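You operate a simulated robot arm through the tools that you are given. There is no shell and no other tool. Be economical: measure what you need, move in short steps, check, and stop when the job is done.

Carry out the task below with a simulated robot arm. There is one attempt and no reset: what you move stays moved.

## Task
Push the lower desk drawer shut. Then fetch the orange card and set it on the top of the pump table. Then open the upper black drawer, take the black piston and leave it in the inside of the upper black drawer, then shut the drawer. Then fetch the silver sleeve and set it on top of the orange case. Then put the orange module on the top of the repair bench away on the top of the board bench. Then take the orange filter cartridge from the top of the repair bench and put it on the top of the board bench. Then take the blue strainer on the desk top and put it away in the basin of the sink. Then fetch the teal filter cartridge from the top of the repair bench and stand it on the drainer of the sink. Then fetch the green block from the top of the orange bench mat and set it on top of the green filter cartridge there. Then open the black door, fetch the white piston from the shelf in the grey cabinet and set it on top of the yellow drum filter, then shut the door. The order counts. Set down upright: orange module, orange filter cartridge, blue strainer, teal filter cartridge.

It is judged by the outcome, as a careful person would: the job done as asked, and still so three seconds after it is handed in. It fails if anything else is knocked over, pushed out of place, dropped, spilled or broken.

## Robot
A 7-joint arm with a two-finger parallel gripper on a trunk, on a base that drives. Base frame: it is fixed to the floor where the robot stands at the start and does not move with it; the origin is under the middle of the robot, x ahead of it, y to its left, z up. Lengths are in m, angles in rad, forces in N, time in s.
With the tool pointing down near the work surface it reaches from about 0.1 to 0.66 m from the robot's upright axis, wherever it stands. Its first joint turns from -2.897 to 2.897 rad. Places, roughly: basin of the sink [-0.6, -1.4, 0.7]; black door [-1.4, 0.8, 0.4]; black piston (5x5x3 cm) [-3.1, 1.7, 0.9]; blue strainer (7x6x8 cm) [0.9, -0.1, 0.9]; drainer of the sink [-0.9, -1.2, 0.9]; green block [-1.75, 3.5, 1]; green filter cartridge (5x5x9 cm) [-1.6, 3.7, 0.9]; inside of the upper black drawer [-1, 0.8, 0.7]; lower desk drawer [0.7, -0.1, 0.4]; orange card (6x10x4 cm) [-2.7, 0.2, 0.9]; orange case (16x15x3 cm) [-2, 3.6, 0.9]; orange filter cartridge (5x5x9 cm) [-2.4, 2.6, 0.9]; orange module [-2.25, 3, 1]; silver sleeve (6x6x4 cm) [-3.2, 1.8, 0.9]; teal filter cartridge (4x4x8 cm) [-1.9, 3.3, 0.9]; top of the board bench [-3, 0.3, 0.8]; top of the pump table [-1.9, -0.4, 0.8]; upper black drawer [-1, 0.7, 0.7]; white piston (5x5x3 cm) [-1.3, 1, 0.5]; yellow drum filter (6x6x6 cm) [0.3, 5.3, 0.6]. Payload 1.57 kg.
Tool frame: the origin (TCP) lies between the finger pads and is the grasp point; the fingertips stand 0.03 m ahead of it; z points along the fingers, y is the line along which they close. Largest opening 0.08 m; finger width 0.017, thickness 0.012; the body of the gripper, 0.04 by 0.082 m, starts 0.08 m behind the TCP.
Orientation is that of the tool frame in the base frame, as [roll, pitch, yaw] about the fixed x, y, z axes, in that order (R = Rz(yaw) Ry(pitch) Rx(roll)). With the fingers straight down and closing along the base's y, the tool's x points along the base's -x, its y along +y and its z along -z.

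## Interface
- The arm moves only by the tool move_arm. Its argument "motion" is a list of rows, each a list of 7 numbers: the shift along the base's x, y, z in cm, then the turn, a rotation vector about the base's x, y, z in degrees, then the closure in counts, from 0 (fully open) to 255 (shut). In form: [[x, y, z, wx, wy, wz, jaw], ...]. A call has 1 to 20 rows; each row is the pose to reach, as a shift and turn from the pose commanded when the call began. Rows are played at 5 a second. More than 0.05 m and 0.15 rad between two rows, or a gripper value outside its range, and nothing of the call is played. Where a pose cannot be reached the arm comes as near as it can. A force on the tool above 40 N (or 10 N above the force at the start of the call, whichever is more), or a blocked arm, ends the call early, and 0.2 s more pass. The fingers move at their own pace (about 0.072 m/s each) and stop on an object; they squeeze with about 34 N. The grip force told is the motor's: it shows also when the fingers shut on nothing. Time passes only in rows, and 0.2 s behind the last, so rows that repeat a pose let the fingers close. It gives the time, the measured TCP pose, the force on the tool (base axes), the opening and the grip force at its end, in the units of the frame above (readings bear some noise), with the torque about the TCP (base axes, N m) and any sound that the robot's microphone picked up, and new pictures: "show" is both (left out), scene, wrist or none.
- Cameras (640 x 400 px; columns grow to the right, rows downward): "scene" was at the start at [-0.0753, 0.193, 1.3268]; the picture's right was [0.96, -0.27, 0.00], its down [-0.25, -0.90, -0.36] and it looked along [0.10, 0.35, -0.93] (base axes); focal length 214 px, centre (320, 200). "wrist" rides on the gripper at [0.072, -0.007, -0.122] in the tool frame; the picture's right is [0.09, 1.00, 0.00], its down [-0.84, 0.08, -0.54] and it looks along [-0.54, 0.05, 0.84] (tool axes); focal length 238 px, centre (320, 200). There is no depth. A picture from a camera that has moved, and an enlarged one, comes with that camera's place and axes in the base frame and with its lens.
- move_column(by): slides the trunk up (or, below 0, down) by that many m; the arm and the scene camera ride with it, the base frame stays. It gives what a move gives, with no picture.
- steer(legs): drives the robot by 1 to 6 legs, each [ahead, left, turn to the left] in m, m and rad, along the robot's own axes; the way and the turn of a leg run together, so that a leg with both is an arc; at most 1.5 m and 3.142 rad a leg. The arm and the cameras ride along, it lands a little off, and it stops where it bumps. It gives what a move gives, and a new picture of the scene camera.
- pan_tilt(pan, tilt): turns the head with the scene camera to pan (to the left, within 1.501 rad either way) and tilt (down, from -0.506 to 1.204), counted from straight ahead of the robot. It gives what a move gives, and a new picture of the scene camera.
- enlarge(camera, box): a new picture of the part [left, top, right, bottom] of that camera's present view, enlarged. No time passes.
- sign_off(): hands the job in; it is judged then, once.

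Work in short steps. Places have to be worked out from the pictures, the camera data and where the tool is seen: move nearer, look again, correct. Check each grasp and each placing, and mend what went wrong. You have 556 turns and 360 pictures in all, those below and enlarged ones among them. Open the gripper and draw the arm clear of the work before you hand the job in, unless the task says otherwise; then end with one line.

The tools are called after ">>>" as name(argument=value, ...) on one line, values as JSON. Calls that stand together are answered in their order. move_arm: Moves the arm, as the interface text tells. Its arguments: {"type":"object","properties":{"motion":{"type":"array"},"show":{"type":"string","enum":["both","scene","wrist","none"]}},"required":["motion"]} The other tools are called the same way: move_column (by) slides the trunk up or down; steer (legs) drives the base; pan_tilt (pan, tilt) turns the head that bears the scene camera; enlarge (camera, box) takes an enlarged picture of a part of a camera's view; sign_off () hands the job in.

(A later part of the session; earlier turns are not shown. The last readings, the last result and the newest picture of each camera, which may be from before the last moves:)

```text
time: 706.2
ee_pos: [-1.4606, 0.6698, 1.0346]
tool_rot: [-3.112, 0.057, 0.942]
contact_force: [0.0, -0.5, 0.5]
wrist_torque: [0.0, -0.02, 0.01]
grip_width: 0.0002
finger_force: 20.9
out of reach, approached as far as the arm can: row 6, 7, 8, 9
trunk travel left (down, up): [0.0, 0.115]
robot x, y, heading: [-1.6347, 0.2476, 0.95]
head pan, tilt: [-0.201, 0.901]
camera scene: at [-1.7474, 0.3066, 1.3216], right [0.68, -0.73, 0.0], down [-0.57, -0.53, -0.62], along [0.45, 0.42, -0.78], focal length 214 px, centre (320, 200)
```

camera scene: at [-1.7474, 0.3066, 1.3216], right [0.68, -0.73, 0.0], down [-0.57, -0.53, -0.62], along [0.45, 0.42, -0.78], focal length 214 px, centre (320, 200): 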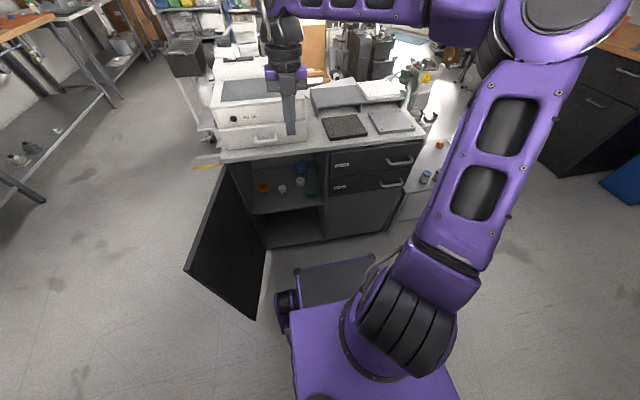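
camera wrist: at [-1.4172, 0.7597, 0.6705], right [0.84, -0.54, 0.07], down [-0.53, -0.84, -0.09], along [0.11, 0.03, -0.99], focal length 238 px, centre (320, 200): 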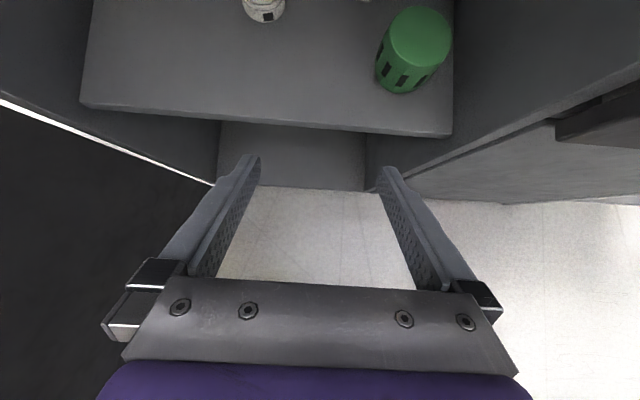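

That shifted the elbow well upward. I test the low tilted pose again.

>>> move_arm(motion=[[0, 0, -4, 6.2, -4.5, 0, 0], [0, 0, -8, 12.3, -8.9, 0, 0], [0, 0, -12, 18.5, -13.4, 0, 0], [0, 0, -16, 24.6, -17.8, 0, 0], [0, 0, -20, 30.8, -22.3, 0, 0], [0, 0, -24.5, 34.8, -25.2, 0, 0], [0, 0, -29, 34.8, -25.2, 0, 0], [0, 0, -33.5, 34.8, -25.2, 0, 0], [0, 0, -38, 34.8, -25.2, 0, 0], [0, 0, -42.5, 34.8, -25.2, 0, 0], [0, 0, -47, 34.8, -25.2, 0, 0], [0, 0, -51, 34.8, -25.2, 0, 0], [0, 0, -55, 34.8, -25.2, 0, 0], [0, 0, -57, 34.8, -25.2, 0, 0]], show="none")

```text
time: 709.2
ee_pos: [-1.4574, 0.6869, 0.5399]
tool_rot: [-3.112, -0.694, 0.944]
contact_force: [-0.2, 0.5, -0.8]
wrist_torque: [0.0, 0.0, -0.03]
grip_width: 0.0802
finger_force: 0.0
out of reach, approached as far as the arm can: row 12, 13, 14
trunk travel left (down, up): [0.0, 0.115]
robot x, y, heading: [-1.6377, 0.2453, 0.957]
head pan, tilt: [-0.201, 0.901]
```

>>> move_arm(motion=[[-3, 0.3, 2, 0, 0, 0, 0], [-6, 0.7, 2, 0, 0, 0, 0], [-9, 1, 2, 0, 0, 0, 0], [-9, 1, 0, 0, 0, 0, 0], [-9, 1, -2, 0, 0, 0, 0], [-9, 1, -4, 0, 0, 0, 0], [-9, 1, -6, 0, 0, 0, 0], [-9, 1, -8, 0, 0, 0, 0]], show="scene")

```text
time: 711.0
ee_pos: [-1.4882, 0.678, 0.5471]
tool_rot: [-3.108, -0.693, 0.945]
contact_force: [0.0, -0.7, 0.2]
wrist_torque: [0.01, 0.0, -0.03]
grip_width: 0.0799
finger_force: 0.0
out of reach, approached as far as the arm can: row 2, 3, 4, 5, 6, 7, 8
trunk travel left (down, up): [0.0, 0.115]
robot x, y, heading: [-1.6358, 0.2506, 0.954]
head pan, tilt: [-0.201, 0.901]
camera scene: at [-1.7473, 0.3065, 1.3216], right [0.68, -0.73, 0.0], down [-0.57, -0.53, -0.62], along [0.45, 0.42, -0.78], focal length 214 px, centre (320, 200)
```

scene: 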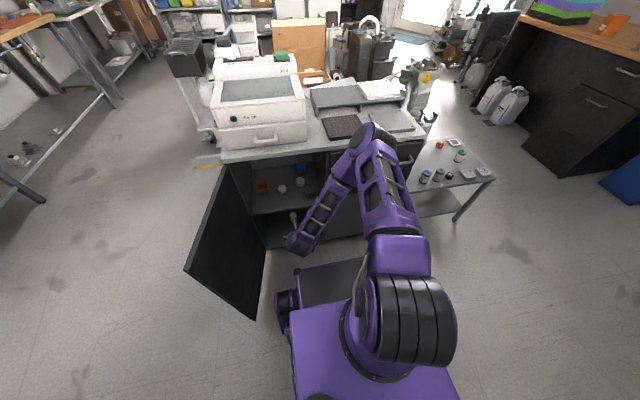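

The limit is the same with either elbow, so I think I am too close. With the tool tilted, the reach extends to about 0.8 m. I back the base 4 cm and test extended further out.

>>> steer(legs=[[-0.04, 0, 0]])

>>> move_arm(motion=[[-1.5, 1, 4.5, 0, 0, 0, 0], [-3, 2, 9, 0, 0, 0, 0], [-4.5, 3, 13.5, 0, 0, 0, 0], [-6, 4, 18, 0, 0, 0, 0], [-3.7, 7.2, 19, 0, 0, 0, 0], [-1.4, 10.5, 19, 0, 0, 0, 0], [1, 13.8, 19, 0, 0, 0, 0], [2.5, 15.8, 17, 0, 0, 0, 0], [2.5, 15.8, 12.5, 0, 0, 0, 0], [2.5, 15.8, 8, 0, 0, 0, 0], [2.5, 15.8, 3.5, 0, 0, 0, 0], [2.5, 15.8, -1, 0, 0, 0, 0], [2.5, 15.8, -5, 0, 0, 0, 0], [2.5, 15.8, -8, 0, 0, 0, 0]], show="none")

```text
time: 711.9
ee_pos: [-1.5105, 0.6458, 0.5461]
tool_rot: [-3.109, -0.696, 0.945]
contact_force: [0.2, 0.4, 0.0]
wrist_torque: [0.01, 0.01, -0.02]
grip_width: 0.0801
finger_force: 0.0
trunk travel left (down, up): [0.0, 0.115]
robot x, y, heading: [-1.6565, 0.2121, 0.951]
head pan, tilt: [-0.201, 0.901]
camera scene: at [-1.7703, 0.2742, 1.3216], right [0.68, -0.73, 0.0], down [-0.57, -0.53, -0.62], along [0.45, 0.42, -0.78], focal length 214 px, centre (320, 200)
```

scene: 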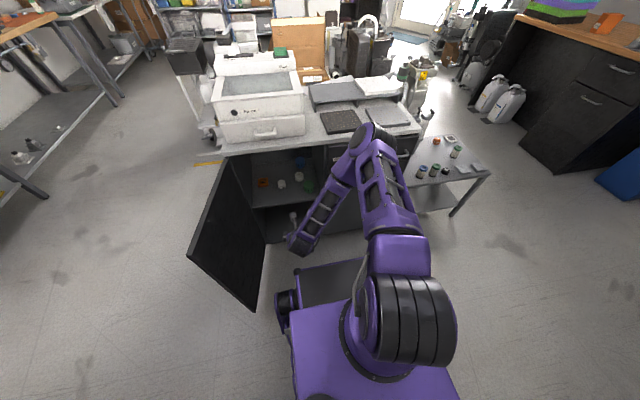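

```text
time: 714.9
ee_pos: [-1.446, 0.7566, 0.5484]
tool_rot: [-3.107, -0.694, 0.943]
contact_force: [-0.2, 0.3, 0.6]
wrist_torque: [-0.01, -0.01, -0.01]
grip_width: 0.0801
finger_force: 0.1
out of reach, approached as far as the arm can: row 11, 12, 13, 14
trunk travel left (down, up): [0.0, 0.115]
robot x, y, heading: [-1.6614, 0.2157, 0.954]
head pan, tilt: [-0.201, 0.901]
```

>>> move_arm(motion=[[1.5, 3.8, 0, 0, 0, 0, 0], [3.6, 7.2, 0, 0, 0, 0, 0], [5.8, 10.8, 0, 0, 0, 0, 0], [8, 14.2, 0, 0, 0, 0, 0], [9.6, 17.2, 0, 0, 0, 0, 0], [10.6, 19.2, -2, 0, 0, 0, 0], [10.6, 19.2, -4, 0, 0, 0, 0]], show="wrist")

```text
time: 716.5
ee_pos: [-1.3362, 0.8593, 0.5969]
tool_rot: [-3.11, -0.693, 0.943]
contact_force: [0.6, 0.5, 0.4]
wrist_torque: [0.01, -0.02, 0.0]
grip_width: 0.0801
finger_force: 0.0
out of reach, approached as far as the arm can: row 1, 2, 3, 4, 5, 6, 7
trunk travel left (down, up): [0.0, 0.115]
robot x, y, heading: [-1.6578, 0.215, 0.953]
head pan, tilt: [-0.201, 0.901]
camera wrist: at [-1.3519, 0.8425, 0.7345], right [0.86, -0.51, 0.03], down [-0.5, -0.86, -0.12], along [0.09, 0.09, -0.99], focal length 238 px, centre (320, 200)
```

wrist: 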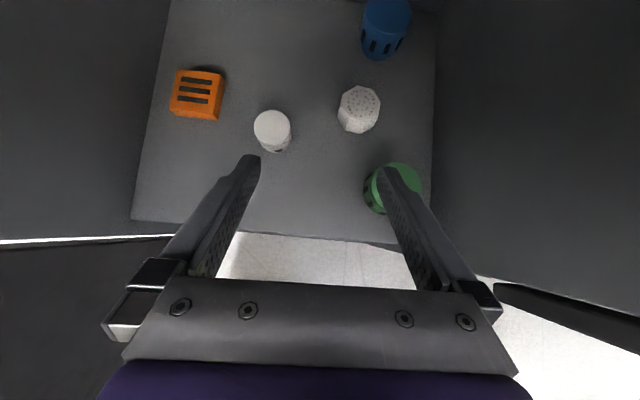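

I see it now: my earlier ratchet ran in the wrong direction. I should swing right while low and swing back left while upright. I back out of the cabinet first and straighten.

>>> move_arm(motion=[[-2.3, -3.2, -1, 0, 0, 0, 0], [-4.6, -6.4, -2, 0, 0, 0, 0], [-7, -9.7, -3, 0, 0, 0, 0], [-9.3, -12.9, -3, 0, 0, 0, 0], [-11.6, -16.1, -2, 0, 0, 0, 100], [-13, -18.5, 1, -6.5, 4.7, 0, 255], [-13, -18.5, 4, -13, 9.4, 0, 255], [-13, -18.5, 7, -19.4, 14, 0, 255], [-13, -18.5, 9, -25.9, 18.7, 0, 255], [-13, -18.5, 9, -32.4, 23.4, 0, 255]], show="none")

```text
time: 718.7
ee_pos: [-1.4666, 0.6758, 0.6871]
tool_rot: [-3.11, 0.005, 0.947]
contact_force: [0.2, 0.0, 0.0]
wrist_torque: [0.01, -0.04, 0.0]
grip_width: 0.0002
finger_force: 21.3
trunk travel left (down, up): [0.0, 0.115]
robot x, y, heading: [-1.6591, 0.2185, 0.953]
head pan, tilt: [-0.201, 0.901]
```

>>> move_arm(motion=[[-0.5, -2.5, 0, 0, 0, -2, 255], [-1.5, -4, 0, 0, 0, -4, 255], [1.9, -6, 0, 0, 0, -9.8, 255], [5.8, -8.3, 0, 0, 0, -15.6, 255], [9.5, -11.1, 0, 0, 0, -21.4, 255], [12.9, -14.2, 0, 0, 0, -27.2, 255], [15.9, -17.7, 0, 0, 0, -33, 255], [18.6, -21.4, 0, 0, 0, -38.8, 255], [20.9, -25.4, 0, 0, 0, -44.6, 255], [22.7, -29.5, 0, 0, 0, -50.4, 255], [24.2, -33.9, 0, 0, 0, -56.2, 255], [25.2, -38.4, 0, 0, 0, -62, 255], [25.7, -43, 0, 0, 0, -67.8, 255], [25.7, -47.5, 0, 0, 0, -73.6, 255], [25.3, -52, 0, 0, 0, -79, 255]], show="none")

>>> move_arm(motion=[[-0.9, -4.7, 0, 0, 0, -6.1, 255], [-2.3, -9.3, 0, 0, 0, -12.2, 255], [-4.2, -13.7, 0, 0, 0, -18.3, 255], [-6.6, -17.9, 0, 0, 0, -24.4, 255], [-9.3, -21.8, 0, 0, 0, -30.5, 255], [-12.5, -25.3, 0, 0, 0, -36.6, 255], [-16.1, -28.6, 0, 0, 0, -42.7, 255], [-19.9, -31.4, 0, 0, 0, -48.8, 255], [-24.1, -33.8, 0, 0, 0, -54.9, 255]], show="none")

>>> move_arm(motion=[[0, 0, 4.5, 0, 0, 0, 255], [0, 0, 9, 0, 0, 0, 255], [0, 0, 13.5, 0, 0, 0, 255], [0, 0, 18, 0, 0, 0, 255], [0, 0, 22.5, 0, 0, 0, 255], [0, 0, 27, 0, 0, 0, 255]], show="none")

```text
time: 721.9
ee_pos: [-1.2139, 0.1571, 0.6861]
tool_rot: [-3.11, 0.005, -0.437]
contact_force: [0.5, -0.3, 0.6]
wrist_torque: [-0.02, 0.0, -0.01]
grip_width: 0.0
finger_force: 21.2
trunk travel left (down, up): [0.0, 0.115]
robot x, y, heading: [-1.6605, 0.2146, 0.95]
head pan, tilt: [-0.201, 0.901]
```

```text
time: 723.9
ee_pos: [-1.4554, -0.1822, 0.6848]
tool_rot: [-3.111, 0.004, -1.394]
contact_force: [0.0, 0.2, -0.6]
wrist_torque: [0.02, 0.01, -0.02]
grip_width: 0.0
finger_force: 21.6
trunk travel left (down, up): [0.0, 0.115]
robot x, y, heading: [-1.6598, 0.2182, 0.953]
head pan, tilt: [-0.201, 0.901]
```

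```text
time: 725.3
ee_pos: [-1.4552, -0.1811, 0.9566]
tool_rot: [-3.108, 0.005, -1.391]
contact_force: [0.0, 0.3, -0.3]
wrist_torque: [0.01, 0.01, -0.01]
grip_width: 0.0
finger_force: 20.9
trunk travel left (down, up): [0.0, 0.115]
robot x, y, heading: [-1.6578, 0.2188, 0.95]
head pan, tilt: [-0.201, 0.901]
```

Now I swing left while upright, on a circle about the shoulder.

>>> move_arm(motion=[[0.4, -3.7, 0, 0, 0, 0, 255], [0.8, -7.4, 0, 0, 0, 0, 255], [1.1, -11.1, 0, 0, 0, 0, 255], [5.9, -10.4, 0, 0, 0, 5.9, 255], [10.6, -9.2, 0, 0, 0, 11.8, 255], [15.1, -7.4, 0, 0, 0, 17.7, 255], [19.4, -5.3, 0, 0, 0, 23.6, 255], [23.5, -2.7, 0, 0, 0, 29.5, 255], [27.3, 0.3, 0, 0, 0, 35.4, 255], [30.7, 3.7, 0, 0, 0, 41.3, 255], [33.8, 7.5, 0, 0, 0, 47.2, 255], [36.5, 11.5, 0, 0, 0, 53.1, 255], [38.8, 15.7, 0, 0, 0, 59, 255], [40.6, 20.2, 0, 0, 0, 64.9, 255], [42, 24.9, 0, 0, 0, 70.8, 255], [42.8, 29.6, 0, 0, 0, 76.7, 255], [43.2, 34.5, 0, 0, 0, 82.6, 255]], show="none")

>>> move_arm(motion=[[-0.1, 4.8, 0, 0, 0, 5.9, 255], [-0.8, 9.6, 0, 0, 0, 11.8, 255], [-1.9, 14.3, 0, 0, 0, 17.7, 255], [-3.5, 18.9, 0, 0, 0, 23.6, 255], [-5.5, 23.3, 0, 0, 0, 29.5, 255], [-8, 27.4, 0, 0, 0, 35.4, 255], [-10.9, 31.3, 0, 0, 0, 41.3, 255], [-14.2, 34.8, 0, 0, 0, 47.2, 255], [-17.9, 38, 0, 0, 0, 53.1, 255], [-21.8, 40.8, 0, 0, 0, 59, 255], [-26, 43.2, 0, 0, 0, 64.9, 255], [-30.5, 45.1, 0, 0, 0, 70.8, 255], [-35.1, 46.6, 0, 0, 0, 76.7, 255], [-39.8, 47.6, 0, 0, 0, 82.6, 255]], show="scene")

```text
time: 728.9
ee_pos: [-1.022, 0.1631, 0.9583]
tool_rot: [-3.11, 0.004, 0.05]
contact_force: [0.1, -0.7, 0.2]
wrist_torque: [0.03, -0.02, 0.0]
grip_width: 0.0001
finger_force: 20.7
trunk travel left (down, up): [0.0, 0.115]
robot x, y, heading: [-1.6596, 0.2148, 0.948]
head pan, tilt: [-0.201, 0.901]
```

```text
time: 731.9
ee_pos: [-1.4204, 0.6384, 0.9557]
tool_rot: [-3.11, 0.004, 1.492]
contact_force: [0.0, 0.5, 0.7]
wrist_torque: [0.02, 0.03, 0.01]
grip_width: 0.0
finger_force: 21.5
trunk travel left (down, up): [0.0, 0.115]
robot x, y, heading: [-1.6598, 0.2171, 0.949]
head pan, tilt: [-0.201, 0.901]
camera scene: at [-1.77, 0.2741, 1.3216], right [0.68, -0.73, 0.0], down [-0.57, -0.53, -0.62], along [0.45, 0.42, -0.78], focal length 214 px, centre (320, 200)
```

scene: 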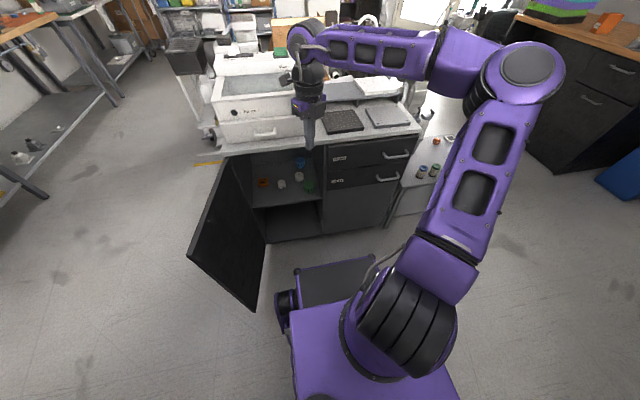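

>>> move_arm(motion=[[0, 0, -2, 0, 0, -8, 255], [0, 0, -5, 0, 0, -16, 255], [0, 0, -9, 0, 0, -24, 255], [0, 0, -13, 0, 0, -31.3, 255], [0, 0, -17, 0, 0, -31.3, 255]], show="none")

>>> move_arm(motion=[[0, 0, -3, 6.5, -4.7, 0, 0], [0, 0, -6, 13, -9.4, 0, 0], [0, 0, -9, 19.4, -14, 0, 0], [0, 0, -12, 25.9, -18.7, 0, 0], [0, 0, -16, 32.4, -23.4, 0, 0], [0, 0, -20, 32.4, -23.4, 0, 0], [0, 0, -24, 32.4, -23.4, 0, 0], [0, 0, -28, 32.4, -23.4, 0, 0], [0, 0, -32, 32.4, -23.4, 0, 0]], show="none")

```text
time: 733.1
ee_pos: [-1.4205, 0.6387, 0.7864]
tool_rot: [-3.109, 0.003, 0.942]
contact_force: [0.6, -0.2, -0.6]
wrist_torque: [0.01, -0.03, 0.03]
grip_width: 0.0001
finger_force: 21.2
trunk travel left (down, up): [0.0, 0.115]
robot x, y, heading: [-1.6573, 0.2134, 0.951]
head pan, tilt: [-0.201, 0.901]
```

```text
time: 735.1
ee_pos: [-1.4158, 0.6468, 0.5355]
tool_rot: [-3.111, -0.694, 0.944]
contact_force: [0.4, -0.8, -0.7]
wrist_torque: [-0.03, -0.01, 0.0]
grip_width: 0.08
finger_force: 0.1
out of reach, approached as far as the arm can: row 8, 9
trunk travel left (down, up): [0.0, 0.115]
robot x, y, heading: [-1.6598, 0.2167, 0.949]
head pan, tilt: [-0.201, 0.901]
```

I now suspect joint 2 is on its mirrored branch. At the far-left extreme, extending outward should flip it back. I raise and repeat the left push, then extend there.

>>> move_arm(motion=[[0, 0, 4.5, -6.5, 4.7, 0, 255], [0, 0, 9, -13, 9.4, 0, 255], [0, 0, 13.5, -19.4, 14, 0, 255], [0, 0, 18, -25.9, 18.7, 0, 255], [0, 0, 22.5, -32.4, 23.4, 0, 255], [0, 0, 27, -32.4, 23.4, 0, 255], [0, 0, 31.5, -32.4, 23.4, 0, 255], [0, 0, 36, -32.4, 23.4, 0, 255], [0, 0, 40.5, -32.4, 23.4, 0, 255], [0, 0, 45, -32.4, 23.4, 0, 255], [0, 0, 49, -32.4, 23.4, 0, 255]], show="none")

```text
time: 737.5
ee_pos: [-1.4168, 0.6462, 1.0258]
tool_rot: [-3.109, 0.004, 0.944]
contact_force: [-0.5, -0.5, 0.1]
wrist_torque: [0.02, 0.01, -0.02]
grip_width: 0.0
finger_force: 21.7
trunk travel left (down, up): [0.0, 0.115]
robot x, y, heading: [-1.6589, 0.2145, 0.95]
head pan, tilt: [-0.201, 0.901]
```

>>> move_arm(motion=[[-3, 0.3, 0, 0, 0, 3, 255], [-6.3, 0.3, 0, 0, 0, 7, 255], [-10.5, 1.8, 0, 0, 0, 12.5, 255], [-14.9, 2.9, 0, 0, 0, 18, 255], [-19.4, 3.6, 0, 0, 0, 23.5, 255], [-23.9, 3.8, 0, 0, 0, 29, 255], [-28.4, 3.6, 0, 0, 0, 34.5, 255], [-32.9, 3, 0, 0, 0, 40, 255], [-37.2, 2, 0, 0, 0, 45.5, 255], [-41.5, 0.5, 0, 0, 0, 51, 255], [-45.6, -1.3, 0, 0, 0, 56.5, 255], [-49.5, -3.6, 0, 0, 0, 62, 255], [-53.2, -6.2, 0, 0, 0, 67.5, 255], [-56.6, -9.1, 0, 0, 0, 73, 255], [-59.7, -12.4, 0, 0, 0, 78.5, 255], [-62.5, -15.9, 0, 0, 0, 84, 255], [-64.9, -19.7, 0, 0, 0, 89.5, 255], [-67, -23.8, 0, 0, 0, 95, 255], [-68.7, -28, 0, 0, 0, 100.5, 255]], show="none")

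>>> move_arm(motion=[[-4, 1.2, -1, 0, 0, 0, 255], [-8, 2.4, -2, 0, 0, 0, 255], [-12, 3.6, -3, 0, 0, 0, 255], [-16, 4.8, -4, 0, 0, 0, 255], [-20, 6, -5, 0, 0, 0, 255], [-24, 7.2, -6, 0, 0, 0, 255]], show="none")

```text
time: 741.5
ee_pos: [-1.9282, 0.3658, 1.0377]
tool_rot: [-3.128, -0.009, 2.646]
contact_force: [0.4, -0.3, 0.0]
wrist_torque: [0.02, 0.0, 0.01]
grip_width: 0.0002
finger_force: 21.1
out of reach, approached as far as the arm can: row 8, 9, 10, 11, 12, 13, 14, 15, 16, 17, 18, 19
trunk travel left (down, up): [0.0, 0.115]
robot x, y, heading: [-1.6627, 0.2134, 0.95]
head pan, tilt: [-0.201, 0.901]
```

```text
time: 742.9
ee_pos: [-1.9214, 0.378, 1.0311]
tool_rot: [-3.114, 0.0, 2.697]
contact_force: [0.6, 0.7, 0.0]
wrist_torque: [0.0, 0.02, 0.02]
grip_width: 0.0
finger_force: 21.4
out of reach, approached as far as the arm can: row 1, 2, 3, 4, 5, 6
trunk travel left (down, up): [0.0, 0.115]
robot x, y, heading: [-1.6592, 0.2185, 0.95]
head pan, tilt: [-0.201, 0.901]
```

Extending there fails too. I will run the right-low, left-upright cycle again. First back to the front.

>>> move_arm(motion=[[1.8, 2.6, -0.5, 0, 0, -5.5, 255], [3.6, 5.2, -1, 0, 0, -11, 255], [4.1, 8.6, -1.5, 0, 0, -16.5, 255], [5.2, 12, -2, 0, 0, -22, 255], [6.6, 15.4, -2.5, 0, 0, -27.5, 255], [8.5, 18.8, -3, 0, 0, -33, 255], [11.2, 21.1, -3.5, 0, 0, -38.5, 255], [14.2, 23.3, -4, 0, 0, -44, 255], [17.5, 25.1, -4.5, 0, 0, -49.5, 255], [21, 26.7, -5, 0, 0, -55, 255], [24.7, 28, -5, 0, 0, -60.5, 255], [28.6, 29, -5, 0, 0, -66, 255], [32.6, 29.1, -5, 0, 0, -71.5, 255], [36.6, 28.9, -5, 0, 0, -77, 255], [40.4, 27.8, -5, 0, 0, -82.5, 255], [44.2, 26.4, -5, 0, 0, -88, 255]], show="none")

>>> move_arm(motion=[[0, 0, -4.5, 0, 0, 0, 255], [0, 0, -9, 0, 0, 0, 255], [0, 0, -13.5, 0, 0, 0, 255], [0, 0, -18, 0, 0, 0, 255], [0, 0, -22.5, 0, 0, 0, 255], [0, 0, -27, 0, 0, 0, 255], [0, 0, -31, 0, 0, 0, 255]], show="none")

```text
time: 746.3
ee_pos: [-1.4783, 0.6417, 0.9851]
tool_rot: [-3.111, 0.003, 1.162]
contact_force: [-0.6, 0.2, 0.3]
wrist_torque: [-0.01, -0.03, 0.02]
grip_width: 0.0001
finger_force: 21.2
out of reach, approached as far as the arm can: row 6, 7
trunk travel left (down, up): [0.0, 0.115]
robot x, y, heading: [-1.6602, 0.2133, 0.948]
head pan, tilt: [-0.201, 0.901]
```

```text
time: 747.9
ee_pos: [-1.4772, 0.6415, 0.6764]
tool_rot: [-3.109, 0.003, 1.161]
contact_force: [0.4, 0.5, 0.0]
wrist_torque: [-0.02, 0.02, -0.02]
grip_width: 0.0
finger_force: 21.7
trunk travel left (down, up): [0.0, 0.115]
robot x, y, heading: [-1.6574, 0.215, 0.952]
head pan, tilt: [-0.201, 0.901]
```

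>>> move_arm(motion=[[3.1, -2.9, 0, 0, 0, -5.8, 255], [7, -5.3, 0, 0, 0, -11.6, 255], [10.7, -8, 0, 0, 0, -17.4, 255], [14.1, -11.1, 0, 0, 0, -23.2, 255], [17.2, -14.6, 0, 0, 0, -29, 255], [19.8, -18.3, 0, 0, 0, -34.8, 255], [22.1, -22.3, 0, 0, 0, -40.6, 255], [24, -26.5, 0, 0, 0, -46.4, 255], [25.4, -30.9, 0, 0, 0, -52.2, 255], [26.4, -35.3, 0, 0, 0, -58, 255], [26.9, -39.9, 0, 0, 0, -63.8, 255], [26.9, -44.5, 0, 0, 0, -69.6, 255], [26.5, -48.9, 0, 0, 0, -75.4, 255]], show="none")

>>> move_arm(motion=[[-0.9, -4.7, 0, 0, 0, -6.1, 255], [-2.3, -9.3, 0, 0, 0, -12.2, 255], [-4.2, -13.7, 0, 0, 0, -18.3, 255], [-6.6, -17.9, 0, 0, 0, -24.4, 255], [-9.3, -21.8, 0, 0, 0, -30.5, 255], [-12.5, -25.3, 0, 0, 0, -36.6, 255], [-16.1, -28.6, 0, 0, 0, -42.7, 255], [-19.9, -31.4, 0, 0, 0, -48.8, 255], [-24.1, -33.8, 0, 0, 0, -54.9, 255]], show="none")

>>> move_arm(motion=[[0, 0, 4.5, 0, 0, 0, 255], [0, 0, 9, 0, 0, 0, 255], [0, 0, 13.5, 0, 0, 0, 255], [0, 0, 18, 0, 0, 0, 255], [0, 0, 22.5, 0, 0, 0, 255], [0, 0, 27, 0, 0, 0, 255], [0, 0, 31.5, 0, 0, 0, 255], [0, 0, 36, 0, 0, 0, 255]], show="scene")

```text
time: 750.7
ee_pos: [-1.2139, 0.15, 0.6777]
tool_rot: [-3.112, 0.004, -0.153]
contact_force: [-0.6, -0.1, -0.5]
wrist_torque: [0.01, 0.02, -0.05]
grip_width: 0.0
finger_force: 21.2
trunk travel left (down, up): [0.0, 0.115]
robot x, y, heading: [-1.6589, 0.2168, 0.95]
head pan, tilt: [-0.201, 0.901]
```

```text
time: 752.7
ee_pos: [-1.4533, -0.1852, 0.6759]
tool_rot: [-3.109, 0.003, -1.115]
contact_force: [-0.3, -0.2, 0.2]
wrist_torque: [0.02, -0.03, 0.02]
grip_width: 0.0
finger_force: 21.1
trunk travel left (down, up): [0.0, 0.115]
robot x, y, heading: [-1.6581, 0.2139, 0.951]
head pan, tilt: [-0.201, 0.901]
```

```text
time: 754.5
ee_pos: [-1.4529, -0.1872, 1.0364]
tool_rot: [-3.11, 0.003, -1.111]
contact_force: [0.0, -0.1, -0.1]
wrist_torque: [0.01, 0.01, 0.0]
grip_width: 0.0001
finger_force: 21.1
trunk travel left (down, up): [0.0, 0.115]
robot x, y, heading: [-1.6626, 0.2143, 0.952]
head pan, tilt: [-0.201, 0.901]
camera scene: at [-1.7703, 0.274, 1.3216], right [0.68, -0.73, 0.0], down [-0.57, -0.53, -0.62], along [0.45, 0.42, -0.78], focal length 214 px, centre (320, 200)
```

scene: 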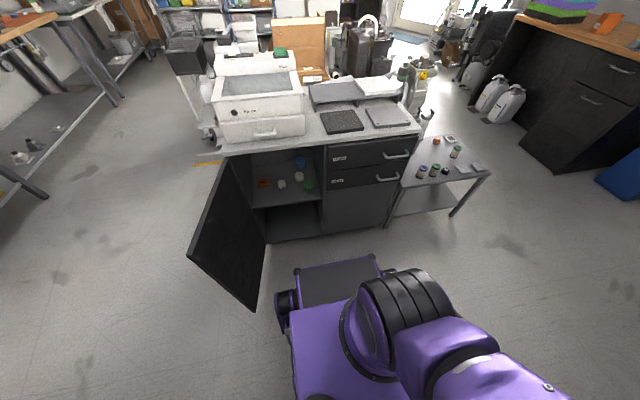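

The truly upright height for this arm is about z=1.2. I raise there and swing left at that height.

>>> move_arm(motion=[[0, 0, 4.1, 0, 0, 0, 255], [0, 0, 8.2, 0, 0, 0, 255], [0, 0, 12.3, 0, 0, 0, 255], [0, 0, 16.4, 0, 0, 0, 255], [3.8, 2.6, 16.4, 0, 0, 5.9, 255], [7.6, 5.4, 16.4, 0, 0, 11.8, 255], [11, 8.5, 16.4, 0, 0, 17.7, 255], [14.1, 12, 16.4, 0, 0, 23.6, 255], [16.8, 15.7, 16.4, 0, 0, 29.5, 255], [19.1, 19.7, 16.4, 0, 0, 35.4, 255], [21, 24, 16.4, 0, 0, 41.3, 255], [22.4, 28.4, 16.4, 0, 0, 47.2, 255], [23.4, 32.9, 16.4, 0, 0, 53.1, 255], [23.9, 37.5, 16.4, 0, 0, 59, 255], [24, 42.1, 16.4, 0, 0, 64.9, 255]], show="none")

>>> move_arm(motion=[[-0.4, 4.6, 0, 0, 0, 5.9, 255], [-1.4, 9.2, 0, 0, 0, 11.8, 255], [-2.7, 13.6, 0, 0, 0, 17.7, 255], [-4.6, 17.8, 0, 0, 0, 23.6, 255], [-6.8, 21.9, 0, 0, 0, 29.5, 255], [-9.5, 25.7, 0, 0, 0, 35.4, 255], [-12.5, 29.2, 0, 0, 0, 41.3, 255], [-15.9, 32.4, 0, 0, 0, 47.2, 255], [-19.5, 35.2, 0, 0, 0, 53.1, 255], [-23.5, 37.6, 0, 0, 0, 59, 255], [-27.7, 39.6, 0, 0, 0, 64.9, 255]], show="scene")

```text
time: 757.7
ee_pos: [-1.2126, 0.236, 1.1987]
tool_rot: [-3.11, 0.004, 0.023]
contact_force: [-0.2, -0.2, -0.3]
wrist_torque: [0.05, 0.02, 0.02]
grip_width: 0.0
finger_force: 21.4
trunk travel left (down, up): [0.0, 0.115]
robot x, y, heading: [-1.656, 0.2146, 0.95]
head pan, tilt: [-0.201, 0.901]
```

```text
time: 760.1
ee_pos: [-1.4904, 0.6299, 1.1994]
tool_rot: [-3.11, 0.002, 1.154]
contact_force: [-0.7, -0.1, -0.2]
wrist_torque: [0.0, 0.03, -0.02]
grip_width: 0.0
finger_force: 21.2
trunk travel left (down, up): [0.0, 0.115]
robot x, y, heading: [-1.6612, 0.2147, 0.95]
head pan, tilt: [-0.201, 0.901]
camera scene: at [-1.7701, 0.274, 1.3216], right [0.68, -0.73, 0.0], down [-0.57, -0.53, -0.62], along [0.45, 0.42, -0.78], focal length 214 px, centre (320, 200)
```

scene: 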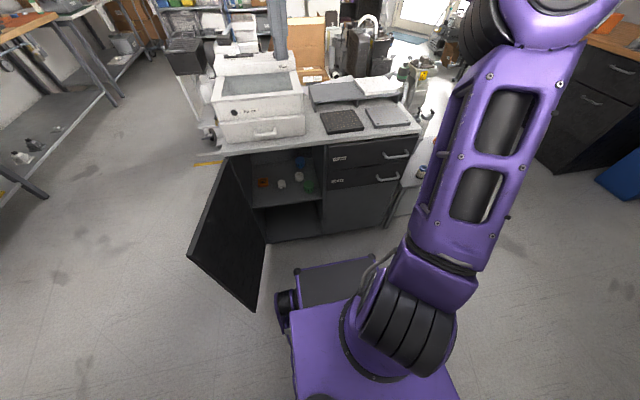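

The open door hems me in here. I drive to the open floor west of the island, where the arm can swing freely to unwind.

>>> steer(legs=[[0.035, -0.18, 0], [0, 0, 1.571], [0, 0.12, 0], [1.25, 0, 0]])

```text
time: 773.7
ee_pos: [-2.9988, 0.949, 1.2012]
tool_rot: [-3.109, 0.004, 2.719]
contact_force: [-0.1, -0.1, -0.2]
wrist_torque: [-0.03, -0.03, 0.03]
grip_width: 0.0
finger_force: 21.4
trunk travel left (down, up): [0.0, 0.115]
robot x, y, heading: [-2.5861, 0.7792, 2.516]
head pan, tilt: [-0.201, 0.901]
camera scene: at [-2.6449, 0.6665, 1.3216], right [0.74, 0.68, 0.0], down [0.53, -0.58, -0.62], along [-0.42, 0.46, -0.78], focal length 214 px, centre (320, 200)
```

scene: 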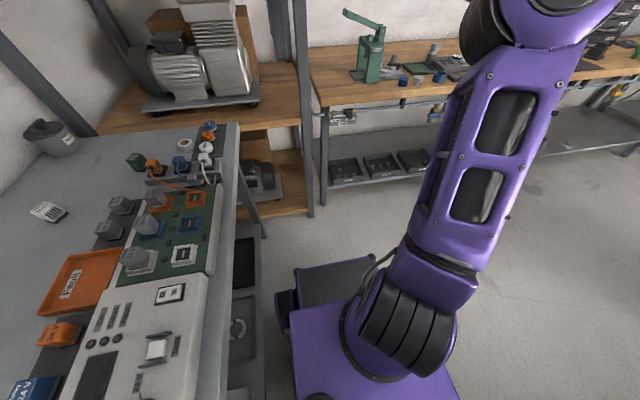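

>>> steer(legs=[[0, -0.85, 0]])

>>> move_arm(motion=[[0, 0, -4.5, 0, 0, 0, 255], [0, 0, -9, 0, 0, 0, 255], [0, 0, -13.5, 0, 0, 0, 255], [0, 0, -18, 0, 0, 0, 255], [0, 0, -22.5, 0, 0, 0, 255], [0, 0, -27, 0, 0, 0, 255], [0, 0, -31.5, 0, 0, 0, 255], [0, 0, -36, 0, 0, 0, 255], [0, 0, -40.5, 0, 0, 0, 255], [0, 0, -45, 0, 0, 0, 255], [0, 0, -50, 0, 0, 0, 255]], show="none")

```text
time: 782.3
ee_pos: [-2.4929, 1.6458, 1.1999]
tool_rot: [-3.11, 0.002, 2.713]
contact_force: [0.4, -1.1, 0.0]
wrist_torque: [0.02, 0.01, -0.02]
grip_width: 0.0
finger_force: 21.9
trunk travel left (down, up): [0.0, 0.115]
robot x, y, heading: [-2.0786, 1.4693, 2.512]
head pan, tilt: [-0.201, 0.901]
camera scene: at [-2.1415, 1.3596, 1.3216], right [0.74, 0.67, 0.0], down [0.53, -0.58, -0.62], along [-0.42, 0.46, -0.78], focal length 214 px, centre (320, 200)
```

scene: 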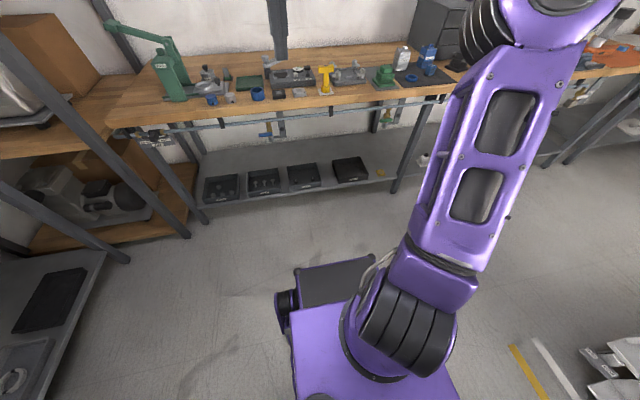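

```text
time: 784.7
ee_pos: [-2.4936, 1.6466, 0.6994]
tool_rot: [-3.11, 0.001, 2.713]
contact_force: [0.5, 0.9, 0.5]
wrist_torque: [-0.02, -0.03, -0.02]
grip_width: 0.0
finger_force: 21.1
trunk travel left (down, up): [0.0, 0.115]
robot x, y, heading: [-2.08, 1.4706, 2.508]
head pan, tilt: [-0.201, 0.901]
```

On open floor I push left while low, to force joint 3 round.

>>> move_arm(motion=[[-1.7, -4.4, 0, 0, 0, 5.9, 255], [-2.8, -8.9, 0, 0, 0, 11.8, 255], [-3.5, -13.4, 0, 0, 0, 17.7, 255], [-3.6, -18.1, 0, 0, 0, 23.6, 255], [-3.4, -22.7, 0, 0, 0, 29.5, 255], [-2.6, -27.3, 0, 0, 0, 35.4, 255], [-1.4, -31.7, 0, 0, 0, 41.3, 255], [0.3, -36.1, 0, 0, 0, 47.2, 255], [2.4, -40.2, 0, 0, 0, 53.1, 255], [5, -44.1, 0, 0, 0, 59, 255], [7.9, -47.7, 0, 0, 0, 64.9, 255], [11.1, -50.9, 0, 0, 0, 70.8, 255], [14.7, -53.9, 0, 0, 0, 76.7, 255], [18.6, -56.4, 0, 0, 0, 82.6, 255], [22.7, -58.6, 0, 0, 0, 88.5, 255], [27, -60.3, 0, 0, 0, 94.4, 255]], show="scene")

```text
time: 788.1
ee_pos: [-2.3475, 1.3973, 0.7214]
tool_rot: [-3.112, 0.002, -2.103]
contact_force: [-0.4, -0.1, -0.4]
wrist_torque: [-0.02, 0.0, 0.01]
grip_width: 0.0001
finger_force: 20.8
out of reach, approached as far as the arm can: row 5, 6, 7, 8, 9, 10, 11, 12, 13, 14, 15, 16
trunk travel left (down, up): [0.0, 0.115]
robot x, y, heading: [-2.0848, 1.4684, 2.509]
head pan, tilt: [-0.201, 0.901]
camera scene: at [-2.1414, 1.3596, 1.3215], right [0.74, 0.67, 0.0], down [0.53, -0.58, -0.62], along [-0.42, 0.46, -0.78], focal length 214 px, centre (320, 200)
```

scene: 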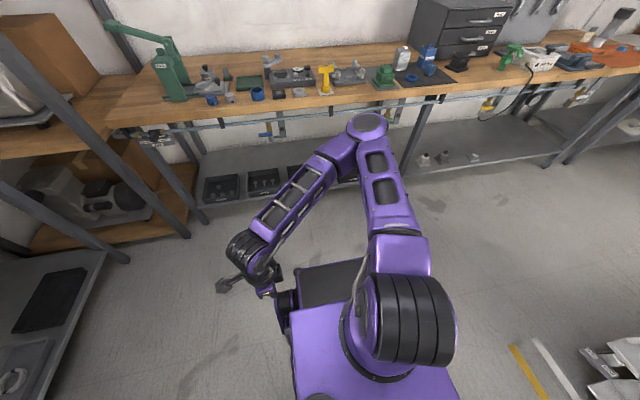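

>>> move_arm(motion=[[1.1, -2.6, 0, 0, 0, 6, 255], [2.2, -5.2, 0, 0, 0, 12, 255], [3.6, -7.6, 0, 0, 0, 18, 255], [5.3, -9.9, 0, 0, 0, 24, 255], [7.2, -12, 0, 0, 0, 30, 255], [9.3, -13.9, 0, 0, 0, 36, 255], [11.6, -15.5, 0, 0, 0, 42, 255], [14, -17, 0, 0, 0, 48, 255]], show="none")

```text
time: 789.9
ee_pos: [-2.3404, 1.3943, 0.8212]
tool_rot: [-3.105, 0.009, -1.395]
contact_force: [-0.5, 0.0, -0.7]
wrist_torque: [-0.01, -0.01, 0.0]
grip_width: 0.0
finger_force: 21.2
out of reach, approached as far as the arm can: row 1, 2, 3, 4, 5, 6, 7, 8
trunk travel left (down, up): [0.0, 0.115]
robot x, y, heading: [-2.082, 1.4712, 2.504]
head pan, tilt: [-0.201, 0.901]
```

I pull back to the front pose with the neutral yaw and test exactly the low pose that worked at the desk (F 0.40, L 0.185, tilt 45°).

>>> move_arm(motion=[[0, 0, 4, 0, 0, 5, 255], [0, 0, 8, 0, 0, 10, 255], [0, 0, 12, 0, 0, 15, 255], [0, 0, 16, 0, 0, 20, 255], [-1.7, 3.9, 18, 0, 0, 25, 255], [-3.8, 7.8, 20, 0, 0, 30, 255], [-5.9, 11.8, 22, 0, 0, 35, 255], [-8, 15.8, 22, 0, 0, 40, 255], [-10.2, 19.8, 22, 0, 0, 43, 255], [-12.6, 23.8, 22, 0, 0, 43, 255], [-15.4, 27.6, 22, 0, 0, 43, 255]], show="none")

>>> move_arm(motion=[[-0.4, -1, -4.5, 4.5, 6, 0, 255], [-0.8, -2, -9, 8.9, 12.1, 0, 255], [-1.2, -3, -13.5, 13.4, 18.1, 0, 255], [-1.6, -4, -18, 17.9, 24.1, 0, 255], [-1.9, -5, -22.5, 22.3, 30.2, 0, 255], [-1.9, -5, -27, 26.8, 36.2, 0, 255], [-1.9, -5, -31.5, 26.8, 36.2, 0, 255], [-1.9, -5, -36, 26.8, 36.2, 0, 255], [-1.9, -5, -40.5, 26.8, 36.2, 0, 255], [-1.9, -5, -45, 26.8, 36.2, 0, 255], [-1.9, -5, -49.5, 26.8, 36.2, 0, 255], [-1.9, -5, -54, 26.8, 36.2, 0, 255], [-1.9, -5, -57, 26.8, 36.2, 0, 255]], show="none")

```text
time: 792.3
ee_pos: [-2.4895, 1.6709, 1.0393]
tool_rot: [-3.105, 0.008, -0.645]
contact_force: [0.2, -0.4, 0.6]
wrist_torque: [0.03, 0.04, 0.02]
grip_width: 0.0
finger_force: 21.1
trunk travel left (down, up): [0.0, 0.115]
robot x, y, heading: [-2.0829, 1.4713, 2.508]
head pan, tilt: [-0.201, 0.901]
```

```text
time: 795.1
ee_pos: [-2.5154, 1.6504, 0.5587]
tool_rot: [-3.116, 0.792, -0.65]
contact_force: [-0.5, -0.3, 0.8]
wrist_torque: [-0.01, 0.0, -0.01]
grip_width: 0.0
finger_force: 21.4
out of reach, approached as far as the arm can: row 11, 12, 13
trunk travel left (down, up): [0.0, 0.115]
robot x, y, heading: [-2.0813, 1.4717, 2.513]
head pan, tilt: [-0.201, 0.901]
```

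I try the opposite of what first upset the elbow, namely tilting the tool far backward at a free front pose. First I raise and straighten.

>>> move_arm(motion=[[0, 0, 4.5, -4.5, -6, 0, 255], [0, 0, 9, -8.9, -12.1, 0, 255], [0, 0, 13.5, -13.4, -18.1, 0, 255], [0, 0, 18, -17.9, -24.1, 0, 255], [0, 0, 22.5, -22.3, -30.2, 0, 255], [0, 0, 27, -26.8, -36.2, 0, 255], [0, 0, 31.5, -26.8, -36.2, 0, 255], [0, 0, 36, -26.8, -36.2, 0, 255], [0, 0, 40, -26.8, -36.2, 0, 255]], show="none")

>>> move_arm(motion=[[0, 0, 0, -4.7, -6.4, 0, 255], [0, 0, 0, -9.5, -12.9, 0, 255], [0, 0, 0, -14.2, -19.3, 0, 255], [0, 0, 0, -18.9, -25.8, 0, 255], [0, 0, 0, -23.7, -32.2, 0, 255], [0, 0, 0, -28.4, -38.7, 0, 255], [0, 0, 0, -33.2, -45.1, 0, 255], [0, 0, 0, -37.9, -51.6, 0, 255], [0, 0, 0, -42.6, -58, 0, 255], [0, 0, 0, -47.4, -64.5, 0, 255], [0, 0, 0, -52.1, -70.9, 0, 255], [0, 0, 0, -56.8, -77.4, 0, 255]], show="none")

```text
time: 797.1
ee_pos: [-2.5153, 1.6515, 0.9607]
tool_rot: [-3.107, 0.008, -0.646]
contact_force: [-0.8, 0.0, -0.7]
wrist_torque: [-0.04, -0.04, 0.01]
grip_width: 0.0001
finger_force: 21.5
trunk travel left (down, up): [0.0, 0.115]
robot x, y, heading: [-2.0789, 1.473, 2.511]
head pan, tilt: [-0.201, 0.901]
```

```text
time: 799.7
ee_pos: [-2.3595, 1.5817, 0.8086]
tool_rot: [-2.809, -1.543, -0.891]
contact_force: [-0.1, 0.3, 0.2]
wrist_torque: [-0.01, -0.03, -0.03]
grip_width: 0.0
finger_force: 20.5
out of reach, approached as far as the arm can: row 6, 7, 8, 9, 10, 11, 12
trunk travel left (down, up): [0.0, 0.115]
robot x, y, heading: [-2.0794, 1.4734, 2.509]
head pan, tilt: [-0.201, 0.901]
```

>>> move_arm(motion=[[-3, 1.4, 3, 0, 0, 0, 255], [-6, 2.8, 6, 0, 0, 0, 255], [-9, 4.2, 9, 0, 0, 0, 255], [-12, 5.6, 12, 0, 0, 0, 255], [-15, 7, 15, 0, 0, 0, 255], [-18, 8.4, 18, 0, 0, 0, 255]], show="scene")

```text
time: 801.1
ee_pos: [-2.3588, 1.5828, 0.8083]
tool_rot: [-2.801, -1.541, -0.899]
contact_force: [0.5, -0.4, 0.3]
wrist_torque: [0.0, 0.01, -0.02]
grip_width: 0.0
finger_force: 21.3
out of reach, approached as far as the arm can: row 1, 2, 3, 4, 5, 6
trunk travel left (down, up): [0.0, 0.115]
robot x, y, heading: [-2.0828, 1.4741, 2.512]
head pan, tilt: [-0.201, 0.901]
camera scene: at [-2.1415, 1.3596, 1.3216], right [0.74, 0.67, 0.0], down [0.53, -0.58, -0.62], along [-0.42, 0.46, -0.78], focal length 214 px, centre (320, 200)
```

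scene: 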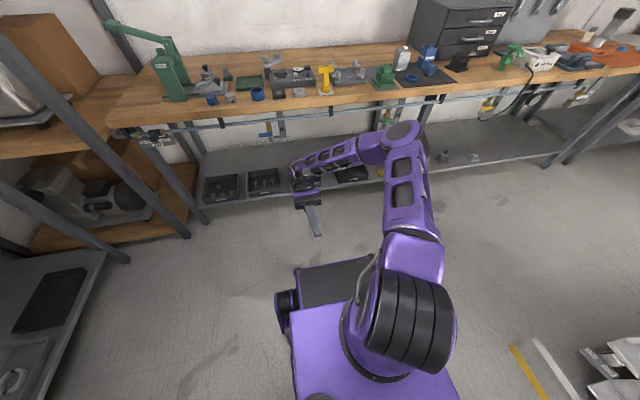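

>>> move_arm(motion=[[0, 0, 0, 4.7, 6.4, 0, 255], [0, 0, 0, 9.5, 12.9, 0, 255], [0, 0, 0, 14.2, 19.3, 0, 255], [0, 0, 0, 18.9, 25.8, 0, 255], [0, 0, 0, 23.7, 32.2, 0, 255], [-1, 0.5, 1, 28.4, 38.7, 0, 255], [-3, 1.4, 3, 33.2, 45.1, 0, 255], [-5.5, 2.5, 6, 37.9, 51.6, 0, 255], [-8.5, 4, 9, 42.6, 58, 0, 255], [-11.5, 5.3, 12, 47.4, 64.5, 0, 255], [-14.5, 6.7, 15, 51.6, 70.2, 0, 255]], show="none")

>>> move_arm(motion=[[0, 0, 0, 4.7, 6.4, 0, 255], [0, 0, 0, 9.5, 12.9, 0, 255], [0, 0, 0, 14.2, 19.3, 0, 255], [0, 0, 0, 18.9, 25.8, 0, 255], [0, 0, 0, 23.7, 32.2, 0, 255], [0, 0, 0, 28.4, 38.7, 0, 255], [0, 0, 0, 33.2, 45.1, 0, 255], [0, 0, 0, 37.9, 51.6, 0, 255], [0, 0, 0, 42.6, 58, 0, 255], [0, 0, 0, 47.4, 64.5, 0, 255], [0, 0, 0, 52.1, 70.9, 0, 255], [0, 0, 0, 56.8, 77.4, 0, 255], [0, 0, 0, 61.6, 83.8, 0, 255], [0, 0, 0, 66.3, 90.3, 0, 255], [0, 0, 0, 71, 96.7, 0, 255]], show="scene")

```text
time: 803.5
ee_pos: [-2.5058, 1.6496, 0.956]
tool_rot: [-3.068, -0.021, -0.641]
contact_force: [0.2, 0.1, 0.5]
wrist_torque: [-0.01, 0.01, 0.01]
grip_width: 0.0001
finger_force: 21.5
trunk travel left (down, up): [0.0, 0.115]
robot x, y, heading: [-2.0818, 1.4666, 2.508]
head pan, tilt: [-0.201, 0.901]
```

```text
time: 806.7
ee_pos: [-2.5406, 1.7261, 1.0196]
tool_rot: [0.087, 1.086, 2.531]
contact_force: [0.5, -0.4, -0.5]
wrist_torque: [-0.01, 0.01, -0.01]
grip_width: 0.0002
finger_force: 21.3
out of reach, approached as far as the arm can: row 9, 10, 11, 12, 13, 14, 15
trunk travel left (down, up): [0.0, 0.115]
robot x, y, heading: [-2.0782, 1.4724, 2.506]
head pan, tilt: [-0.201, 0.901]
camera scene: at [-2.1414, 1.3596, 1.3216], right [0.74, 0.67, 0.0], down [0.53, -0.58, -0.62], along [-0.42, 0.46, -0.78], focal length 214 px, centre (320, 200)
```

scene: 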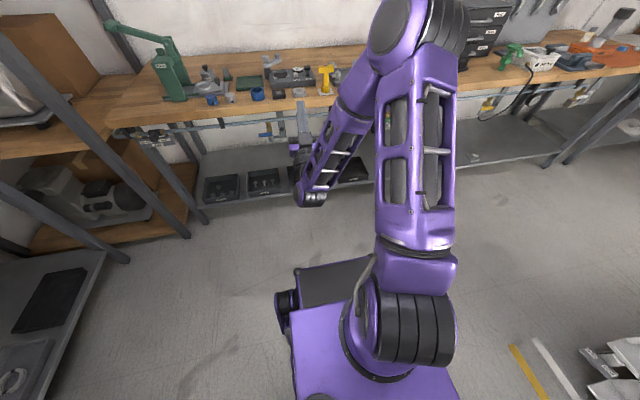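

I think the elbow was upset by the loop "roll at the handle, pull in, unroll". I will run that loop in reverse: roll near the body, move out low, unroll far out. First I return to the front pose.

>>> move_arm(motion=[[0.4, -0.5, 0, -4.7, -6.4, 0, 255], [0.9, -0.9, 0, -9.3, -12.7, 0, 255], [1.3, -1.4, 0, -14, -19, 0, 255], [1.7, -1.8, 0, -18.7, -25.3, 0, 255], [2.2, -2.3, 0, -23.3, -31.7, 0, 255], [2.6, -2.8, 0.5, -28, -38, 0, 255], [3, -3.2, 0.5, -32.7, -44.3, 0, 255], [3.5, -3.7, 1, -37.3, -50.7, 0, 255], [3.9, -4.1, 1, -42, -57, 0, 255], [4.3, -4.6, 1, -46.7, -63.3, 0, 255], [4.8, -5.1, 1.5, -51.3, -69.7, 0, 255], [5.2, -5.5, 1.5, -56, -76, 0, 255], [5.6, -6, 2, -60.7, -82.3, 0, 255], [6.1, -6.4, 2, -65.3, -88.7, 0, 255], [6.5, -6.9, 2, -69.5, -94.5, 0, 255]], show="none")

```text
time: 809.9
ee_pos: [-2.4733, 1.6573, 1.0392]
tool_rot: [-3.065, 0.023, -0.643]
contact_force: [0.1, 0.2, 1.5]
wrist_torque: [0.02, 0.03, 0.02]
grip_width: 0.0003
finger_force: 21.0
trunk travel left (down, up): [0.0, 0.115]
robot x, y, heading: [-2.0768, 1.4732, 2.51]
head pan, tilt: [-0.201, 0.901]
```

>>> move_arm(motion=[[0, 0, 0, 4.9, 6.7, 0, 255], [0, 0, 0, 9.9, 13.4, 0, 255], [0, 0, 0, 14.8, 20.1, 0, 255]], show="none")

>>> move_arm(motion=[[0.6, -0.4, -1, -2.8, 2, -7.4, 255], [1.2, -0.9, -2, -5.6, 4.1, -14.8, 255], [1.8, -1.3, -3, -8.3, 6.2, -22.2, 255], [2.4, -1.8, -4, -11.1, 8.2, -29.6, 255], [3, -2.2, -5, -13.9, 10.3, -37, 255], [3.7, -2.7, -6, -16.7, 12.3, -44.4, 255], [4.3, -3.2, -7, -19.5, 14.4, -51.8, 255], [4.9, -3.6, -8, -22.2, 16.4, -59.2, 255], [5.5, -4, -9, -25, 18.5, -66.6, 255], [6.1, -4.5, -10, -27.8, 20.5, -74, 255], [6.8, -5, -11.5, -30.6, 22.6, -81.5, 255]], show="none")

>>> move_arm(motion=[[-0.4, 0.3, -4.5, 0, 0, 0, 255], [-0.8, 0.6, -9, 0, 0, 0, 255], [-1.2, 0.9, -13.5, 0, 0, 0, 255], [-1.6, 1.2, -18, 0, 0, 0, 255], [-4.8, 3.6, -18, 0, 0, 0, 255], [-8, 5.9, -18, 0, 0, 0, 255], [-11.3, 8.3, -18, 0, 0, 0, 255], [-14.5, 10.7, -18, 0, 0, 0, 255], [-17.7, 13.1, -18, 0, 0, 0, 255], [-16, 11.9, -14, 0, 0, 0, 255], [-14.4, 10.7, -10, 0, 0, 0, 255], [-12.9, 9.5, -6, 0, 0, 0, 255]], show="none")

>>> move_arm(motion=[[-0.2, 0.2, 0, 2.8, -2, 7.4, 255], [-0.4, 0.3, 0, 5.6, -4.1, 14.8, 255], [-0.7, 0.5, 0, 8.3, -6.2, 22.2, 255], [-0.9, 0.7, 0, 11.1, -8.2, 29.6, 255], [-1.1, 0.8, 0, 13.9, -10.3, 37, 255], [-1.3, 1, 0, 16.7, -12.3, 44.4, 255], [-1.5, 1.1, 0, 19.5, -14.4, 51.8, 255], [-1.8, 1.3, 0, 22.2, -16.4, 59.2, 255], [-2, 1.5, 0, 25, -18.5, 66.6, 255], [-2.2, 1.6, 0, 27.8, -20.5, 74, 255], [-2.4, 1.8, 0, 30.6, -22.6, 81.5, 255]], show="scene")

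```text
time: 810.7
ee_pos: [-2.475, 1.6563, 1.0389]
tool_rot: [-3.07, 0.464, -0.644]
contact_force: [0.3, 0.6, -0.6]
wrist_torque: [-0.03, 0.0, 0.0]
grip_width: 0.0
finger_force: 21.6
trunk travel left (down, up): [0.0, 0.115]
robot x, y, heading: [-2.0785, 1.469, 2.515]
head pan, tilt: [-0.201, 0.901]
```

```text
time: 813.1
ee_pos: [-2.4084, 1.6039, 0.9314]
tool_rot: [2.762, -0.014, -2.219]
contact_force: [0.0, 0.1, -0.7]
wrist_torque: [0.01, 0.0, 0.02]
grip_width: 0.0
finger_force: 21.0
trunk travel left (down, up): [0.0, 0.115]
robot x, y, heading: [-2.0823, 1.473, 2.511]
head pan, tilt: [-0.201, 0.901]
```

```text
time: 813.6
ee_pos: [-2.4317, 1.5984, 0.937]
tool_rot: [2.641, -0.198, -2.197]
contact_force: [-0.7, -0.2, 0.6]
wrist_torque: [-0.03, -0.01, 0.01]
grip_width: 0.0002
finger_force: 21.3
trunk travel left (down, up): [0.0, 0.115]
robot x, y, heading: [-2.0819, 1.4702, 2.511]
head pan, tilt: [-0.201, 0.901]
stopped in row 2: the arm was blocked; the commanded pose is now the measured one
```

```text
time: 816.0
ee_pos: [-2.4558, 1.616, 0.9345]
tool_rot: [3.054, 0.257, -0.713]
contact_force: [1.3, 0.0, 0.2]
wrist_torque: [0.0, -0.01, -0.02]
grip_width: 0.0002
finger_force: 21.5
trunk travel left (down, up): [0.0, 0.115]
robot x, y, heading: [-2.0795, 1.4728, 2.509]
head pan, tilt: [-0.201, 0.901]
camera scene: at [-2.1415, 1.3596, 1.3216], right [0.74, 0.67, 0.0], down [0.53, -0.58, -0.62], along [-0.42, 0.46, -0.78], focal length 214 px, centre (320, 200)
```

scene: 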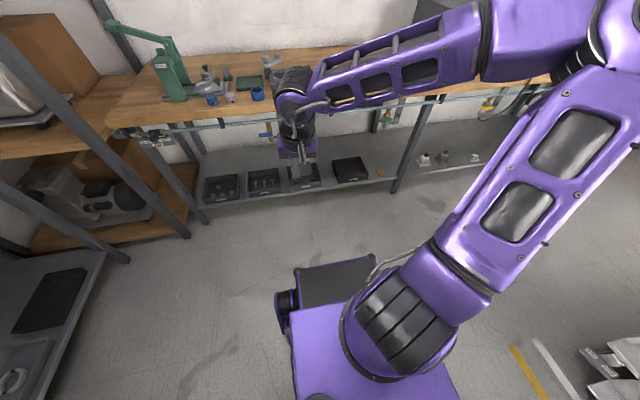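

The posture changed: it jumped a little and the elbow is now further back. I straighten and test the low pose again.

>>> move_arm(motion=[[-1, 0.7, 0, -2.9, -7.2, 2, 255], [-2, 1.5, 0, -5.8, -14.4, 4, 255], [-3.5, 2.6, 0, -5.8, -14.4, 4, 255]], show="none")

>>> move_arm(motion=[[0, 0, -4.5, 4.5, 6, 0, 255], [0, 0, -9, 8.9, 12.1, 0, 255], [0, 0, -13.5, 13.4, 18.1, 0, 255], [0, 0, -18, 17.9, 24.1, 0, 255], [0, 0, -22.5, 22.3, 30.2, 0, 255], [0, 0, -27, 26.8, 36.2, 0, 255], [0, 0, -31.5, 26.8, 36.2, 0, 255], [0, 0, -36, 26.8, 36.2, 0, 255], [0, 0, -40.5, 26.8, 36.2, 0, 255], [0, 0, -45, 26.8, 36.2, 0, 255]], show="none")

```text
time: 816.8
ee_pos: [-2.4918, 1.6424, 0.9356]
tool_rot: [3.133, -0.002, -0.633]
contact_force: [-0.2, -0.8, 0.2]
wrist_torque: [0.04, 0.0, -0.01]
grip_width: 0.0002
finger_force: 21.5
trunk travel left (down, up): [0.0, 0.115]
robot x, y, heading: [-2.0799, 1.4729, 2.507]
head pan, tilt: [-0.201, 0.901]
```

```text
time: 819.0
ee_pos: [-2.5061, 1.6477, 0.5614]
tool_rot: [3.135, 0.784, -0.634]
contact_force: [0.0, 0.1, 0.7]
wrist_torque: [0.03, 0.01, -0.02]
grip_width: 0.0
finger_force: 21.3
out of reach, approached as far as the arm can: row 9, 10
trunk travel left (down, up): [0.0, 0.115]
robot x, y, heading: [-2.0806, 1.4729, 2.506]
head pan, tilt: [-0.201, 0.901]
```

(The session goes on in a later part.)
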